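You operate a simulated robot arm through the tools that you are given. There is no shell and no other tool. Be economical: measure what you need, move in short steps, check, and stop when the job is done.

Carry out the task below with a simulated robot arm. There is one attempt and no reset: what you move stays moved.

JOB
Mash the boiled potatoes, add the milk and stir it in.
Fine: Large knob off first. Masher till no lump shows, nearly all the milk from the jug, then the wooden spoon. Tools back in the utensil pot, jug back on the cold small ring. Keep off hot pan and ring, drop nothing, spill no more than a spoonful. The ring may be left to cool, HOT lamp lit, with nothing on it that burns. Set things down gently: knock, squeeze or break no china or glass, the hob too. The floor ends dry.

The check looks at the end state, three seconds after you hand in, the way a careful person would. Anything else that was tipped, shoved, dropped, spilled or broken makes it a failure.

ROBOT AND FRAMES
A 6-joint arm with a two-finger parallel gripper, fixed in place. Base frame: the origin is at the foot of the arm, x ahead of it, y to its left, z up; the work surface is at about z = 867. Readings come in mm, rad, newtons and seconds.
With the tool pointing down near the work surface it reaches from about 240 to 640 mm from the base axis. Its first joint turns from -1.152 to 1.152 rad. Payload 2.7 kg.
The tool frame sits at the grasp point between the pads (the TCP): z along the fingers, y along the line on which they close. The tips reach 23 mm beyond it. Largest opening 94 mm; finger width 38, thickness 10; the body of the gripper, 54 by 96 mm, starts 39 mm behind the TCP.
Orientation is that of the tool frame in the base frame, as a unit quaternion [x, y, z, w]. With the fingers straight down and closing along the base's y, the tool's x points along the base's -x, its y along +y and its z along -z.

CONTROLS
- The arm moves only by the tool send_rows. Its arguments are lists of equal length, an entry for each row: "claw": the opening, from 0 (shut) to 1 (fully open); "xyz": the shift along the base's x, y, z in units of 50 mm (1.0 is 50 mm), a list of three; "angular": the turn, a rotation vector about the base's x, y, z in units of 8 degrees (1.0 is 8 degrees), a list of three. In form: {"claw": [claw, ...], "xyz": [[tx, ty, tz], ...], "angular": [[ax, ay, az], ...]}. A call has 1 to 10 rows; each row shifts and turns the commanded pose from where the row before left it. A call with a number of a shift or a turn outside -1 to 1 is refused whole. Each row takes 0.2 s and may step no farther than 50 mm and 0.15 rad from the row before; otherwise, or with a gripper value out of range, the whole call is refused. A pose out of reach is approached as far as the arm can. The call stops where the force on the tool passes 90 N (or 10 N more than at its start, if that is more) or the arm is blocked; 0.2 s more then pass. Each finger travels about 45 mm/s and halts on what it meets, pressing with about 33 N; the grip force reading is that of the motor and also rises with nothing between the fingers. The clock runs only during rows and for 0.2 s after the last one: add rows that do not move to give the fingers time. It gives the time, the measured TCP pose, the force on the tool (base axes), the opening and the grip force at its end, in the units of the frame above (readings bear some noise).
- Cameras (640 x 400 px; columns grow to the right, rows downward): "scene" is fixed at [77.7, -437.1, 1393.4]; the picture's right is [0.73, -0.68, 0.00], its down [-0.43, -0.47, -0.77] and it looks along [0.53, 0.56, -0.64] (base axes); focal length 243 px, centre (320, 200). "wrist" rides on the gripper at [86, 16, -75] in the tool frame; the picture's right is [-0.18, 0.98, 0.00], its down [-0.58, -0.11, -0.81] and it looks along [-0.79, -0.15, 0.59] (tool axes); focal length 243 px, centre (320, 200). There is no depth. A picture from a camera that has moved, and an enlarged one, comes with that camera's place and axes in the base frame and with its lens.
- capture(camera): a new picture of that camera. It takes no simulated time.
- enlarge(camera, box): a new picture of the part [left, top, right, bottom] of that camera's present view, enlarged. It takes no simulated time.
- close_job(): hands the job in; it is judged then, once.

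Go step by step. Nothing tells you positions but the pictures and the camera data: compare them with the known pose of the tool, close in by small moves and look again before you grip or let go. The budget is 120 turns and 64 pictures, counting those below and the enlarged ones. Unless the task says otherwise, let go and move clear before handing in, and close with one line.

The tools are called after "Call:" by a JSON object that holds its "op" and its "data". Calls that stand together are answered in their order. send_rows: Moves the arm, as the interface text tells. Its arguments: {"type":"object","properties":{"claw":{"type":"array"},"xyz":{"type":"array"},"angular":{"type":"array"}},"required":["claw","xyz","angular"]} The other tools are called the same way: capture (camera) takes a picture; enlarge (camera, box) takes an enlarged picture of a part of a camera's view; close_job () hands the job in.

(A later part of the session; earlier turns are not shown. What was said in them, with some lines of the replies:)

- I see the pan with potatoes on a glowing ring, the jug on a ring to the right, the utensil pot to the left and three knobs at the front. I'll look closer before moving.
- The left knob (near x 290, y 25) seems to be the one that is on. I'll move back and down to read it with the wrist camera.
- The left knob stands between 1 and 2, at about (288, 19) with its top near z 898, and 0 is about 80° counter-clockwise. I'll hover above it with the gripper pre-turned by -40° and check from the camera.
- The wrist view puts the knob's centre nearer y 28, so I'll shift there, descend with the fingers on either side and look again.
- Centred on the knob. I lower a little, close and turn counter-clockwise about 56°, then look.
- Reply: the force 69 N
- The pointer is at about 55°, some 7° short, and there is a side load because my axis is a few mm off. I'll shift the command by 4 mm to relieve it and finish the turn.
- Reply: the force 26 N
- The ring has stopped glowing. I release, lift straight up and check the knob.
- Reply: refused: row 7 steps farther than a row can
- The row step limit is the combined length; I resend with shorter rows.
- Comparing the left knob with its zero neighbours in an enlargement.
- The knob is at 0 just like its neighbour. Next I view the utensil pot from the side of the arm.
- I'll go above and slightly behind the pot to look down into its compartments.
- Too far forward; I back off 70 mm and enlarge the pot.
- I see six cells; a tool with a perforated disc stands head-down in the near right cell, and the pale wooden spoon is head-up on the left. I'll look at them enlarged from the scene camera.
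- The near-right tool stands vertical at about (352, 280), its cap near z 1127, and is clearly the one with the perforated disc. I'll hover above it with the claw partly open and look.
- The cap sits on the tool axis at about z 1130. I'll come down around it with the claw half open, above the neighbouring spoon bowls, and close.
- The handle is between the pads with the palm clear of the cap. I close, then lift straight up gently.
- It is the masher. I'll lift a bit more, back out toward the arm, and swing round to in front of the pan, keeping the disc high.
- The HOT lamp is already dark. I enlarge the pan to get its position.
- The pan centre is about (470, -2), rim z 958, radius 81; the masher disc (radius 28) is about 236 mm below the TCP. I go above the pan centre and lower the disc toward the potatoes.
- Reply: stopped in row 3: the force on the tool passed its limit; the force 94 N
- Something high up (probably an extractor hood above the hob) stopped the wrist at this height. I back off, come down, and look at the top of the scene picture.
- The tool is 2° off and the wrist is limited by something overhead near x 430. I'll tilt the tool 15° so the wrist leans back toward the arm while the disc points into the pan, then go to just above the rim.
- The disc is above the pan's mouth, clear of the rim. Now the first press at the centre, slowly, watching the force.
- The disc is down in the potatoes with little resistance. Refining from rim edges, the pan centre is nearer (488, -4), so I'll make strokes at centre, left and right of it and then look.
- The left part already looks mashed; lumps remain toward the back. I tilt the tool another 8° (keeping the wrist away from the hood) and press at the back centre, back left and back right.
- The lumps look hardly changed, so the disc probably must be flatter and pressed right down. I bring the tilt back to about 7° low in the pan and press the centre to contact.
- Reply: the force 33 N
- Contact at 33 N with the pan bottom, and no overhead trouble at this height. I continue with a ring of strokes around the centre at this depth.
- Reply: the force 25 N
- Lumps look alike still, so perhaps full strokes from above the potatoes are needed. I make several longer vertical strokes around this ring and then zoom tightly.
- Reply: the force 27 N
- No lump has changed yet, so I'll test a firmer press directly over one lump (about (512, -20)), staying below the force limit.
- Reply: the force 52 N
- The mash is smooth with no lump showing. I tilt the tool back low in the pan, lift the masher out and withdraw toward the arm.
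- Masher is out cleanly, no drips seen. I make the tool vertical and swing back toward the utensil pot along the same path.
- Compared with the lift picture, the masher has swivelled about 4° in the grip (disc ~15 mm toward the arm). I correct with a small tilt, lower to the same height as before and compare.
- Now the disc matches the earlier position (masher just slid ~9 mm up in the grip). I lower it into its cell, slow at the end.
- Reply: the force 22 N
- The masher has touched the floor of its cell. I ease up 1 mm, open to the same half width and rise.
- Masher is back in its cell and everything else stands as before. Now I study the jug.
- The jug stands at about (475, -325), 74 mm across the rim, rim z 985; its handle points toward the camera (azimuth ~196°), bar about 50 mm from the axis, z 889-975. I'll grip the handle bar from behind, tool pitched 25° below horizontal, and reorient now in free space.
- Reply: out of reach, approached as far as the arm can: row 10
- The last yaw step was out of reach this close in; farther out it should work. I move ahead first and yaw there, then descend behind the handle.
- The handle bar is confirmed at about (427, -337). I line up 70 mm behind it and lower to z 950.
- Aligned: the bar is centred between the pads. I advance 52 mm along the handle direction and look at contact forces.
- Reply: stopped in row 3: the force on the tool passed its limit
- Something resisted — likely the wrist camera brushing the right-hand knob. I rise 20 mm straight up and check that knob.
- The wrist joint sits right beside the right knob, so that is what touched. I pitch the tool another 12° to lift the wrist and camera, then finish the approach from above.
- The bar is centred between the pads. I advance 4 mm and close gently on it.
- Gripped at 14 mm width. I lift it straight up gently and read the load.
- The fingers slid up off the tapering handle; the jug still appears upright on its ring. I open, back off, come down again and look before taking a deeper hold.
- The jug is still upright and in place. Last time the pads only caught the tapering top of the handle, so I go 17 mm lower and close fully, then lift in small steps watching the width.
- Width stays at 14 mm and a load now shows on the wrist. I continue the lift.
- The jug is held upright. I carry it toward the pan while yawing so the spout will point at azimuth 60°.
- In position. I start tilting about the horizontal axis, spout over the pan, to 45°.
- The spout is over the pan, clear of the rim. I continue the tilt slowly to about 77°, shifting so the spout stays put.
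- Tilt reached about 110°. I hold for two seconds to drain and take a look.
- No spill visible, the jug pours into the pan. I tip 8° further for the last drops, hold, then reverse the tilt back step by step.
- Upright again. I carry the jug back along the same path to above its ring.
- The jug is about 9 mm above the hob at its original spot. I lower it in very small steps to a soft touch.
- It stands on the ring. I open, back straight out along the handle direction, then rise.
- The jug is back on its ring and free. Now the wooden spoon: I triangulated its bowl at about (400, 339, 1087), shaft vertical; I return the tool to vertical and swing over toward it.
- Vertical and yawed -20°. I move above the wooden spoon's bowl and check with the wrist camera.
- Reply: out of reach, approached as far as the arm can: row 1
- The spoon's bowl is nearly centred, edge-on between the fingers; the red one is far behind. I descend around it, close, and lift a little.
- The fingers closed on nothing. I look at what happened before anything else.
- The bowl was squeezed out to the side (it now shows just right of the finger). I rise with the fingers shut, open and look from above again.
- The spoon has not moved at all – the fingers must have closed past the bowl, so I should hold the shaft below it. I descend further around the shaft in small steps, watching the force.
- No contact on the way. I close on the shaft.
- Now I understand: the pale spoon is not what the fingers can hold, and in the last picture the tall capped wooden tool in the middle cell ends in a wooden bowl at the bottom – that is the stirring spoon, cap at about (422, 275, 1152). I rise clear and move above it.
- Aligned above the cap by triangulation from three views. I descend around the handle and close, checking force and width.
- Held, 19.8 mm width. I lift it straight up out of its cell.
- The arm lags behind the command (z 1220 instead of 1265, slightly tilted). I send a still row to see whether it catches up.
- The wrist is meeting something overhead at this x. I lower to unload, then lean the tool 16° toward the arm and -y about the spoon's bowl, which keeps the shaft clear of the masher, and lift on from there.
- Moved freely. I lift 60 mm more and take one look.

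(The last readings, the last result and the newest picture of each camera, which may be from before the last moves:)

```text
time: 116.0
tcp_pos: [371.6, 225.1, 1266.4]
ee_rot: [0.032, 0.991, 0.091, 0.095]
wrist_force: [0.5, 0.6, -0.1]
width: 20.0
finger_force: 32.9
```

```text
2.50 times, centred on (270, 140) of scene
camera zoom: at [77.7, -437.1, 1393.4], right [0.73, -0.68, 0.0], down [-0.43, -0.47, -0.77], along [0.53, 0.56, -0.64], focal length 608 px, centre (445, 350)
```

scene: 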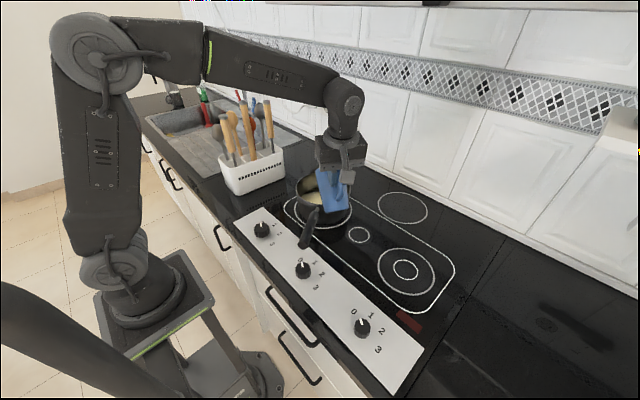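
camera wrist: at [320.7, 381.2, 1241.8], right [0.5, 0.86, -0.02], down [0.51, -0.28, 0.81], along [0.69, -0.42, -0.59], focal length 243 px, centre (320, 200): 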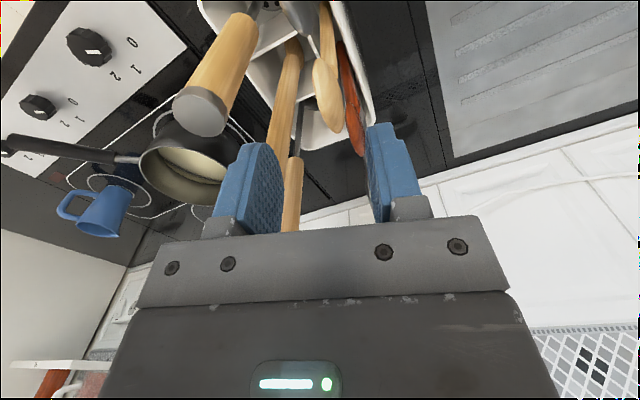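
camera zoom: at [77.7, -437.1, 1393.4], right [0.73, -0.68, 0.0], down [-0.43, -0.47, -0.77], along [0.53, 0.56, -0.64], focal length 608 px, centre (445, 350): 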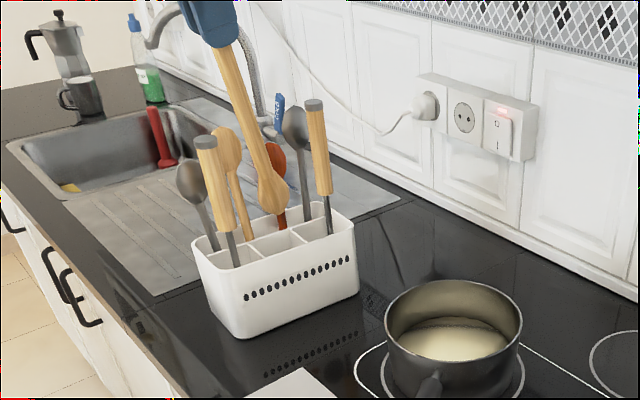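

It is indeed the wooden spoon, hanging just clear of the pot. I swing it over to above the pan, changing the lean to point forward as with the masher.

Call:
{"op": "send_rows", "data": {"claw": [0, 0, 0, 0, 0, 0, 0, 0, 0, 0], "xyz": [[0, 0, 0.3], [0.02, -0.58, 0], [0.03, -0.58, 0], [0.03, -0.58, -0.1], [0.03, -0.58, -0.1], [0.03, -0.58, -0.1], [0.04, -0.58, -0.1], [0.04, -0.58, -0.1], [0.04, -0.6, -0.1], [0, 0, 0]], "angular": [[0, 0, 0], [0, 0, 0], [-0.2, -0.2, 0], [-0.2, -0.21, 0], [-0.2, -0.21, 0], [-0.2, -0.21, 0], [-0.2, -0.21, 0], [-0.2, -0.21, 0], [-0.2, -0.21, 0], [0, 0, 0]]}}

```text
time: 118.2
tcp_pos: [385.3, -7.1, 1251.2]
ee_rot: [0.013, 0.98, -0.003, 0.199]
wrist_force: [0.2, -0.7, -1.3]
width: 20.1
finger_force: 33.4
```

Spoon bowl is above the pan centre. I lower it into the mash, easing the tilt to 15° once inside.

Call:
{"op": "send_rows", "data": {"claw": [0, 0, 0, 0, 0, 0, 0], "xyz": [[0.1, 0, -0.7], [0, 0, -0.7], [0, 0, -0.5], [0.35, 0, -0.1], [0.36, 0, -0.1], [0, 0, -0.05], [0, 0, 0]], "angular": [[0, 0, 0], [0, 0, 0], [0, 0, 0], [0, 0.5, 0], [0, 0.5, 0], [0, 0, 0], [0, 0, 0]]}}

```text
time: 119.8
tcp_pos: [425.4, -8.3, 1143.3]
ee_rot: [0.014, 0.991, -0.003, 0.13]
wrist_force: [0.5, -1.0, -0.1]
width: 20.1
finger_force: 33.3
```

No contact with the bottom. I stir: out 22 mm, then a circle.

Call:
{"op": "send_rows", "data": {"claw": [0, 0, 0, 0, 0, 0, 0, 0, 0], "xyz": [[0.44, 0, 0], [-0.13, 0.31, 0], [-0.31, 0.13, 0], [-0.31, -0.13, 0], [-0.13, -0.31, 0], [0.13, -0.31, 0], [0.31, -0.13, 0], [0.31, 0.13, 0], [0.13, 0.31, 0]], "angular": [[0, 0, 0], [0, 0, 0], [0, 0, 0], [0, 0, 0], [0, 0, 0], [0, 0, 0], [0, 0, 0], [0, 0, 0], [0, 0, 0]]}}

```text
time: 121.8
tcp_pos: [447.6, -7.3, 1142.7]
ee_rot: [0.013, 0.991, -0.003, 0.13]
wrist_force: [-0.6, 0.2, -0.3]
width: 20.1
finger_force: 33.2
```

Smooth, no contact. I keep stirring for several circles, both a little deeper and wider.

Call:
{"op": "send_rows", "data": {"claw": [0, 0, 0, 0, 0, 0, 0, 0], "xyz": [[-0.13, 0.31, -0.03], [-0.31, 0.13, -0.03], [-0.31, -0.13, 0], [-0.13, -0.31, 0], [0.13, -0.31, 0], [0.31, -0.13, 0], [0.31, 0.13, 0], [0.13, 0.31, 0]], "angular": [[0, 0, 0], [0, 0, 0], [0, 0, 0], [0, 0, 0], [0, 0, 0], [0, 0, 0], [0, 0, 0], [0, 0, 0]]}}

Call:
{"op": "send_rows", "data": {"claw": [0, 0, 0, 0, 0, 0, 0, 0], "xyz": [[-0.13, 0.31, 0], [-0.31, 0.13, 0], [-0.31, -0.13, 0], [-0.13, -0.31, 0], [0.13, -0.31, 0], [0.31, -0.13, 0], [0.31, 0.13, 0], [0.13, 0.31, 0]], "angular": [[0, 0, 0], [0, 0, 0], [0, 0, 0], [0, 0, 0], [0, 0, 0], [0, 0, 0], [0, 0, 0], [0, 0, 0]]}}

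Call:
{"op": "send_rows", "data": {"claw": [0, 0, 0, 0, 0, 0, 0, 0, 0], "xyz": [[0.1, 0, 0], [-0.16, 0.38, 0], [-0.38, 0.16, 0], [-0.38, -0.16, 0], [-0.16, -0.38, 0], [0.16, -0.38, 0], [0.38, -0.16, 0], [0.38, 0.16, 0], [0.16, 0.38, 0]], "angular": [[0, 0, 0], [0, 0, 0], [0, 0, 0], [0, 0, 0], [0, 0, 0], [0, 0, 0], [0, 0, 0], [0, 0, 0], [0, 0, 0]]}}

Call:
{"op": "send_rows", "data": {"claw": [0, 0, 0, 0, 0, 0, 0, 0], "xyz": [[-0.16, 0.38, 0], [-0.38, 0.16, 0], [-0.38, -0.16, 0], [-0.16, -0.38, 0], [0.16, -0.38, 0], [0.38, -0.16, 0], [0.38, 0.16, 0], [0.16, 0.38, 0]], "angular": [[0, 0, 0], [0, 0, 0], [0, 0, 0], [0, 0, 0], [0, 0, 0], [0, 0, 0], [0, 0, 0], [0, 0, 0]]}}

Call:
{"op": "send_rows", "data": {"claw": [0, 0, 0, 0, 0, 0, 0, 0], "xyz": [[-0.16, 0.38, 0], [-0.38, 0.16, 0], [-0.38, -0.16, 0], [-0.16, -0.38, 0], [0.16, -0.38, 0], [0.38, -0.16, 0], [0.38, 0.16, 0], [0.16, 0.38, 0]], "angular": [[0, 0, 0], [0, 0, 0], [0, 0, 0], [0, 0, 0], [0, 0, 0], [0, 0, 0], [0, 0, 0], [0, 0, 0]]}}

```text
time: 123.6
tcp_pos: [447.9, -8.6, 1139.1]
ee_rot: [0.013, 0.991, -0.003, 0.13]
wrist_force: [0.8, 1.1, -0.5]
width: 20.2
finger_force: 32.5
```

```text
time: 125.4
tcp_pos: [448.0, -8.4, 1139.9]
ee_rot: [0.013, 0.992, -0.003, 0.129]
wrist_force: [-0.3, 0.4, 0.0]
width: 20.3
finger_force: 33.1
```

```text
time: 127.4
tcp_pos: [453.9, -8.2, 1140.6]
ee_rot: [0.013, 0.992, -0.003, 0.129]
wrist_force: [0.6, -0.4, -0.7]
width: 19.9
finger_force: 33.3
```

```text
time: 129.2
tcp_pos: [452.4, -7.4, 1137.9]
ee_rot: [0.012, 0.992, -0.003, 0.129]
wrist_force: [0.2, 0.2, -0.9]
width: 19.9
finger_force: 33.1
```

```text
time: 131.0
tcp_pos: [453.5, -8.0, 1139.5]
ee_rot: [0.013, 0.992, -0.003, 0.129]
wrist_force: [0.1, -1.0, -1.3]
width: 20.2
finger_force: 32.8
```

Six circles done without contact; four more to be thorough, and then I spend the last picture on the pan.

Call:
{"op": "send_rows", "data": {"claw": [0, 0, 0, 0, 0, 0, 0, 0], "xyz": [[-0.16, 0.38, 0], [-0.38, 0.16, 0], [-0.38, -0.16, 0], [-0.16, -0.38, 0], [0.16, -0.38, 0], [0.38, -0.16, 0], [0.38, 0.16, 0], [0.16, 0.38, 0]], "angular": [[0, 0, 0], [0, 0, 0], [0, 0, 0], [0, 0, 0], [0, 0, 0], [0, 0, 0], [0, 0, 0], [0, 0, 0]]}}

Call:
{"op": "send_rows", "data": {"claw": [0, 0, 0, 0, 0, 0, 0, 0], "xyz": [[-0.16, 0.38, 0], [-0.38, 0.16, 0], [-0.38, -0.16, 0], [-0.16, -0.38, 0], [0.16, -0.38, 0], [0.38, -0.16, 0], [0.38, 0.16, 0], [0.16, 0.38, 0]], "angular": [[0, 0, 0], [0, 0, 0], [0, 0, 0], [0, 0, 0], [0, 0, 0], [0, 0, 0], [0, 0, 0], [0, 0, 0]]}}

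Call:
{"op": "send_rows", "data": {"claw": [0, 0, 0, 0, 0, 0, 0, 0], "xyz": [[-0.16, 0.38, 0], [-0.38, 0.16, 0], [-0.38, -0.16, 0], [-0.16, -0.38, 0], [0.16, -0.38, 0], [0.38, -0.16, 0], [0.38, 0.16, 0], [0.16, 0.38, 0]], "angular": [[0, 0, 0], [0, 0, 0], [0, 0, 0], [0, 0, 0], [0, 0, 0], [0, 0, 0], [0, 0, 0], [0, 0, 0]]}}

Call:
{"op": "send_rows", "data": {"claw": [0, 0, 0, 0, 0, 0, 0, 0, 0], "xyz": [[-0.16, 0.38, 0], [-0.38, 0.16, 0], [-0.38, -0.16, 0], [-0.16, -0.38, 0], [0.16, -0.38, 0], [0.38, -0.16, 0], [0.38, 0.16, 0], [0.16, 0.38, 0], [-0.5, 0, 0]], "angular": [[0, 0, 0], [0, 0, 0], [0, 0, 0], [0, 0, 0], [0, 0, 0], [0, 0, 0], [0, 0, 0], [0, 0, 0], [0, 0, 0]]}}

Call:
{"op": "enlarge", "data": {"camera": "scene", "box": [240, 140, 480, 350]}}

```text
time: 132.8
tcp_pos: [453.0, -8.5, 1139.5]
ee_rot: [0.014, 0.992, -0.004, 0.129]
wrist_force: [0.6, 0.6, 0.4]
width: 20.2
finger_force: 33.0
```

```text
time: 134.6
tcp_pos: [452.1, -7.8, 1139.4]
ee_rot: [0.013, 0.992, -0.003, 0.129]
wrist_force: [0.8, -0.7, 0.0]
width: 20.2
finger_force: 33.4
```

```text
time: 136.4
tcp_pos: [452.5, -7.5, 1139.4]
ee_rot: [0.013, 0.992, -0.003, 0.129]
wrist_force: [0.0, 0.4, -0.6]
width: 20.0
finger_force: 33.1
```

```text
time: 138.4
tcp_pos: [428.4, -8.3, 1139.8]
ee_rot: [0.013, 0.992, -0.004, 0.129]
wrist_force: [-0.3, -0.2, -1.5]
width: 20.1
finger_force: 32.8
```

```text
1.90 times, centred on (360, 245) of scene
camera zoom: at [77.8, -437.1, 1393.4], right [0.73, -0.68, 0.0], down [-0.43, -0.47, -0.77], along [0.53, 0.56, -0.64], focal length 463 px, centre (244, 114)
```

zoom: 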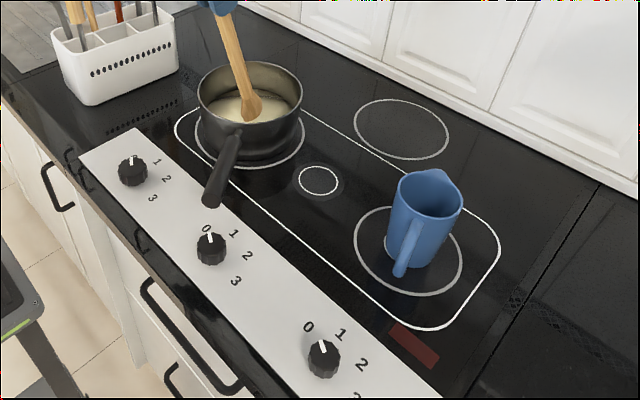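

Jug on its ring, knobs all at 0, nothing spilled; the spoon is in the mash but rather shallow. I lower it gently until it just feels the bottom, back off 2 mm and stir more there.

Call:
{"op": "send_rows", "data": {"claw": [0, 0, 0, 0], "xyz": [[0, 0, -0.05], [0, 0, -0.05], [0, 0, -0.04], [0, 0, 0]], "angular": [[0, 0, 0], [0, 0, 0], [0, 0, 0], [0, 0, 0]]}}

```text
time: 139.4
tcp_pos: [427.4, -7.7, 1132.4]
ee_rot: [0.013, 0.992, -0.003, 0.129]
wrist_force: [0.2, 0.0, -0.4]
width: 19.8
finger_force: 33.0
```

Call:
{"op": "send_rows", "data": {"claw": [0, 0, 0, 0, 0], "xyz": [[0, 0, -0.06], [0, 0, -0.05], [0, 0, -0.05], [0, 0, -0.04], [0, 0, 0]], "angular": [[0, 0, 0], [0, 0, 0], [0, 0, 0], [0, 0, 0], [0, 0, 0]]}}

```text
time: 140.6
tcp_pos: [430.5, -7.9, 1127.1]
ee_rot: [0.014, 0.991, -0.003, 0.137]
wrist_force: [-7.2, -0.3, 39.7]
width: 19.9
finger_force: 33.1
```

Bottom felt at TCP z about 1128. I rise to 3 mm above it and stir several more circles.

Call:
{"op": "send_rows", "data": {"claw": [0, 0, 0, 0, 0, 0, 0, 0, 0, 0], "xyz": [[0, 0, 0.17], [0.44, 0, 0], [-0.13, 0.31, 0], [-0.31, 0.13, 0], [-0.31, -0.13, 0], [-0.13, -0.31, 0], [0.13, -0.31, 0], [0.31, -0.13, 0], [0.31, 0.13, 0], [0.13, 0.31, 0]], "angular": [[0, 0, 0], [0, 0, 0], [0, 0, 0], [0, 0, 0], [0, 0, 0], [0, 0, 0], [0, 0, 0], [0, 0, 0], [0, 0, 0], [0, 0, 0]]}}

Call:
{"op": "send_rows", "data": {"claw": [0, 0, 0, 0, 0, 0, 0, 0], "xyz": [[-0.13, 0.31, 0], [-0.31, 0.13, 0], [-0.31, -0.13, 0], [-0.13, -0.31, 0], [0.13, -0.31, 0], [0.31, -0.13, 0], [0.31, 0.13, 0], [0.13, 0.31, 0]], "angular": [[0, 0, 0], [0, 0, 0], [0, 0, 0], [0, 0, 0], [0, 0, 0], [0, 0, 0], [0, 0, 0], [0, 0, 0]]}}

Call:
{"op": "send_rows", "data": {"claw": [0, 0, 0, 0, 0, 0, 0, 0], "xyz": [[-0.13, 0.31, 0], [-0.31, 0.13, 0], [-0.31, -0.13, 0], [-0.13, -0.31, 0], [0.13, -0.31, 0], [0.31, -0.13, 0], [0.31, 0.13, 0], [0.13, 0.31, 0]], "angular": [[0, 0, 0], [0, 0, 0], [0, 0, 0], [0, 0, 0], [0, 0, 0], [0, 0, 0], [0, 0, 0], [0, 0, 0]]}}

Call:
{"op": "send_rows", "data": {"claw": [0, 0, 0, 0, 0, 0, 0, 0], "xyz": [[-0.13, 0.31, 0], [-0.31, 0.13, 0], [-0.31, -0.13, 0], [-0.13, -0.31, 0], [0.13, -0.31, 0], [0.31, -0.13, 0], [0.31, 0.13, 0], [0.13, 0.31, 0]], "angular": [[0, 0, 0], [0, 0, 0], [0, 0, 0], [0, 0, 0], [0, 0, 0], [0, 0, 0], [0, 0, 0], [0, 0, 0]]}}

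Call:
{"op": "send_rows", "data": {"claw": [0, 0, 0, 0, 0, 0, 0, 0], "xyz": [[-0.13, 0.31, 0], [-0.31, 0.13, 0], [-0.31, -0.13, 0], [-0.13, -0.31, 0], [0.13, -0.31, 0], [0.31, -0.13, 0], [0.31, 0.13, 0], [0.13, 0.31, 0]], "angular": [[0, 0, 0], [0, 0, 0], [0, 0, 0], [0, 0, 0], [0, 0, 0], [0, 0, 0], [0, 0, 0], [0, 0, 0]]}}

Call:
{"op": "send_rows", "data": {"claw": [0, 0, 0, 0, 0, 0, 0, 0, 0, 0], "xyz": [[-0.13, 0.31, 0], [-0.31, 0.13, 0], [-0.31, -0.13, 0], [-0.13, -0.31, 0], [0.13, -0.31, 0], [0.31, -0.13, 0], [0.31, 0.13, 0], [0.13, 0.31, 0], [-0.46, 0, 0], [0, 0, 0]], "angular": [[0, 0, 0], [0, 0, 0], [0, 0, 0], [0, 0, 0], [0, 0, 0], [0, 0, 0], [0, 0, 0], [0, 0, 0], [0, 0, 0], [0, 0, 0]]}}

```text
time: 142.8
tcp_pos: [450.1, -8.0, 1130.9]
ee_rot: [0.013, 0.991, -0.003, 0.13]
wrist_force: [0.4, -0.2, 0.2]
width: 20.1
finger_force: 33.0
```

```text
time: 144.6
tcp_pos: [450.7, -8.7, 1131.4]
ee_rot: [0.013, 0.991, -0.004, 0.13]
wrist_force: [0.4, 0.7, 0.2]
width: 20.1
finger_force: 33.1
```

```text
time: 146.4
tcp_pos: [450.5, -8.0, 1131.4]
ee_rot: [0.013, 0.991, -0.003, 0.13]
wrist_force: [0.1, -0.3, -0.3]
width: 19.8
finger_force: 32.6
```

```text
time: 148.2
tcp_pos: [450.1, -7.9, 1132.5]
ee_rot: [0.013, 0.992, -0.003, 0.129]
wrist_force: [0.5, -0.2, -0.7]
width: 20.1
finger_force: 33.1
```

```text
time: 150.0
tcp_pos: [448.7, -8.1, 1131.6]
ee_rot: [0.013, 0.991, -0.003, 0.13]
wrist_force: [-0.3, 0.5, -0.2]
width: 20.1
finger_force: 33.3
```

```text
time: 152.2
tcp_pos: [426.9, -7.1, 1131.5]
ee_rot: [0.015, 0.991, -0.003, 0.129]
wrist_force: [0.6, -0.6, -0.6]
width: 20.1
finger_force: 33.5
```

Stirring is done. I lift the spoon out over the pan and pause there for drips.

Call:
{"op": "send_rows", "data": {"claw": [0, 0, 0, 0, 0, 0, 0, 0, 0, 0], "xyz": [[-0.36, 0, 0.2], [-0.35, 0, 0.2], [0, 0, 0.7], [0, 0, 0.7], [-0.1, 0, 0.6], [0, 0, 0], [0, 0, 0], [0, 0, 0], [0, 0, 0], [0, 0, 0]], "angular": [[0, -0.5, 0], [0, -0.5, 0], [0, 0, 0], [0, 0, 0], [0, 0, 0], [0, 0, 0], [0, 0, 0], [0, 0, 0], [0, 0, 0], [0, 0, 0]]}}

```text
time: 154.4
tcp_pos: [386.9, -8.0, 1251.3]
ee_rot: [0.014, 0.98, -0.003, 0.199]
wrist_force: [0.2, -1.0, 0.0]
width: 20.0
finger_force: 32.7
```

Now back toward the utensil pot along the reverse path.

Call:
{"op": "send_rows", "data": {"claw": [0, 0, 0, 0, 0, 0, 0, 0, 0, 0], "xyz": [[-0.04, 0.6, 0.1], [-0.04, 0.58, 0.1], [-0.04, 0.58, 0.1], [-0.03, 0.58, 0.1], [-0.04, 0.58, 0.1], [-0.04, 0.58, 0.1], [-0.04, 0.58, 0.1], [-0.04, 0.58, 0], [0, 0, 0], [0, 0, 0]], "angular": [[0.2, 0.21, 0], [0.2, 0.21, 0], [0.2, 0.21, 0], [0.2, 0.21, 0], [0.2, 0.21, 0], [0.2, 0.21, 0], [0.2, 0.2, 0], [0, 0, 0], [0, 0, 0], [0, 0, 0]]}}

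```text
time: 156.6
tcp_pos: [372.2, 224.7, 1284.5]
ee_rot: [0.033, 0.991, 0.092, 0.096]
wrist_force: [-0.2, 0.0, -0.4]
width: 19.8
finger_force: 33.0
```

Pose matches the lift-out pose exactly. I lower the bowl into its cell mouth, checking force.

Call:
{"op": "send_rows", "data": {"claw": [0, 0, 0, 0, 0], "xyz": [[0, 0, -0.4], [0, 0, -0.45], [0, 0, -0.45], [0, 0, -0.4], [0, 0, 0]], "angular": [[0, 0, 0], [0, 0, 0], [0, 0, 0], [0, 0, 0], [0, 0, 0]]}}

Call:
{"op": "send_rows", "data": {"claw": [0, 0, 0, 0, 0], "xyz": [[0.25, 0.25, 0.05], [0.25, 0.25, 0.05], [0.25, 0.25, 0.05], [0.23, 0.24, 0.05], [0, 0, 0]], "angular": [[-0.354, 0.354, 0], [-0.354, 0.354, 0], [-0.354, 0.354, 0], [-0.354, 0.354, 0], [0, 0, 0]]}}

```text
time: 157.8
tcp_pos: [370.6, 225.3, 1201.4]
ee_rot: [0.032, 0.991, 0.092, 0.096]
wrist_force: [-0.1, 0.2, -0.5]
width: 20.2
finger_force: 33.6
```

```text
time: 159.0
tcp_pos: [418.6, 274.6, 1210.6]
ee_rot: [0.032, 0.999, -0.01, -0.001]
wrist_force: [0.8, -1.0, -0.9]
width: 20.1
finger_force: 33.0
```

No resistance; vertical again over the cell. I lower the spoon, slow at the end.

Call:
{"op": "send_rows", "data": {"claw": [0, 0, 0, 0, 0, 0], "xyz": [[0.05, 0, -0.4], [0, 0, -0.4], [0, 0, -0.35], [0, 0, -0.2], [0, 0, -0.06], [0, 0, 0]], "angular": [[0, 0, 0], [0, 0, 0], [0, 0, 0], [0, 0, 0], [0, 0, 0], [0, 0, 0]]}}

Call:
{"op": "send_rows", "data": {"claw": [0, 0, 0, 0], "xyz": [[0, 0, -0.04], [0, 0, -0.04], [0, 0, -0.03], [0, 0, 0]], "angular": [[0, 0, 0], [0, 0, 0], [0, 0, 0], [0, 0, 0]]}}

```text
time: 160.4
tcp_pos: [421.7, 273.4, 1139.5]
ee_rot: [0.032, 0.999, -0.01, 0.001]
wrist_force: [0.8, -0.4, 0.6]
width: 20.0
finger_force: 33.2
```

```text
time: 161.4
tcp_pos: [423.0, 274.1, 1134.2]
ee_rot: [0.032, 0.999, -0.009, 0.001]
wrist_force: [0.7, 0.0, -0.4]
width: 19.9
finger_force: 33.0
```

Call:
{"op": "send_rows", "data": {"claw": [0, 0, 0, 0], "xyz": [[0, 0, -0.03], [0, 0, -0.03], [0, 0, -0.02], [0, 0, 0]], "angular": [[0, 0, 0], [0, 0, 0], [0, 0, 0], [0, 0, 0]]}}

```text
time: 162.4
tcp_pos: [422.1, 274.9, 1130.7]
ee_rot: [0.033, 0.999, -0.011, 0.001]
wrist_force: [0.0, -0.3, 0.7]
width: 20.1
finger_force: 33.2
```

The bottom is not felt yet; I continue in millimetre steps.

Call:
{"op": "send_rows", "data": {"claw": [0, 0, 0, 0], "xyz": [[0, 0, -0.02], [0, 0, -0.02], [0, 0, -0.02], [0, 0, 0]], "angular": [[0, 0, 0], [0, 0, 0], [0, 0, 0], [0, 0, 0]]}}

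```text
time: 163.4
tcp_pos: [422.4, 273.9, 1128.6]
ee_rot: [0.032, 0.999, -0.008, 0.001]
wrist_force: [-2.1, -0.6, 13.8]
width: 20.1
finger_force: 33.1
```

It stands on the cell floor. I release, rise and withdraw toward the arm.

Call:
{"op": "send_rows", "data": {"claw": [0.05, 0.25, 0.45, 0.5, 0.5, 0.5, 0.5, 0.5, 0.5, 0.5], "xyz": [[0, 0, 0.02], [0, 0, 0], [0, 0, 0], [0, 0, 0], [0, 0, 0.4], [0, 0, 0.6], [0, 0, 0.5], [-0.7, -0.3, 0.2], [-0.8, -0.4, 0], [-0.6, -0.6, 0]], "angular": [[0, 0, 0], [0, 0, 0], [0, 0, 0], [0, 0, 0], [0, 0, 0], [0, 0, 0], [0, 0, 0], [0, 0, 0], [0, 0, 0], [0, 0, 0]]}}

```text
time: 165.6
tcp_pos: [316.5, 210.2, 1213.8]
ee_rot: [0.032, 0.999, -0.011, 0.001]
wrist_force: [0.6, -0.2, 0.8]
width: 46.8
finger_force: 0.0
```

Both tools are back in the pot, the jug stands on its ring, the knob is off and the arm is clear. No pictures are left, so I hand in now.

Call:
{"op": "close_job", "data": {}}

```text
The job is handed in.
```

The job is handed in: the large knob was turned off first, the potatoes were mashed until no lump showed, the milk was poured in and stirred, and both tools and the jug are back in place. The spoon's return went by force and position readings only, because my pictures had run out. I also couldn't see whether the jug was fully empty or the milk fully blended. Along the way the arm bumped something overhead twice, and it bumped something at the front, probably the right-hand knob, which a later picture shows still at 0. The last picture also showed no spill.
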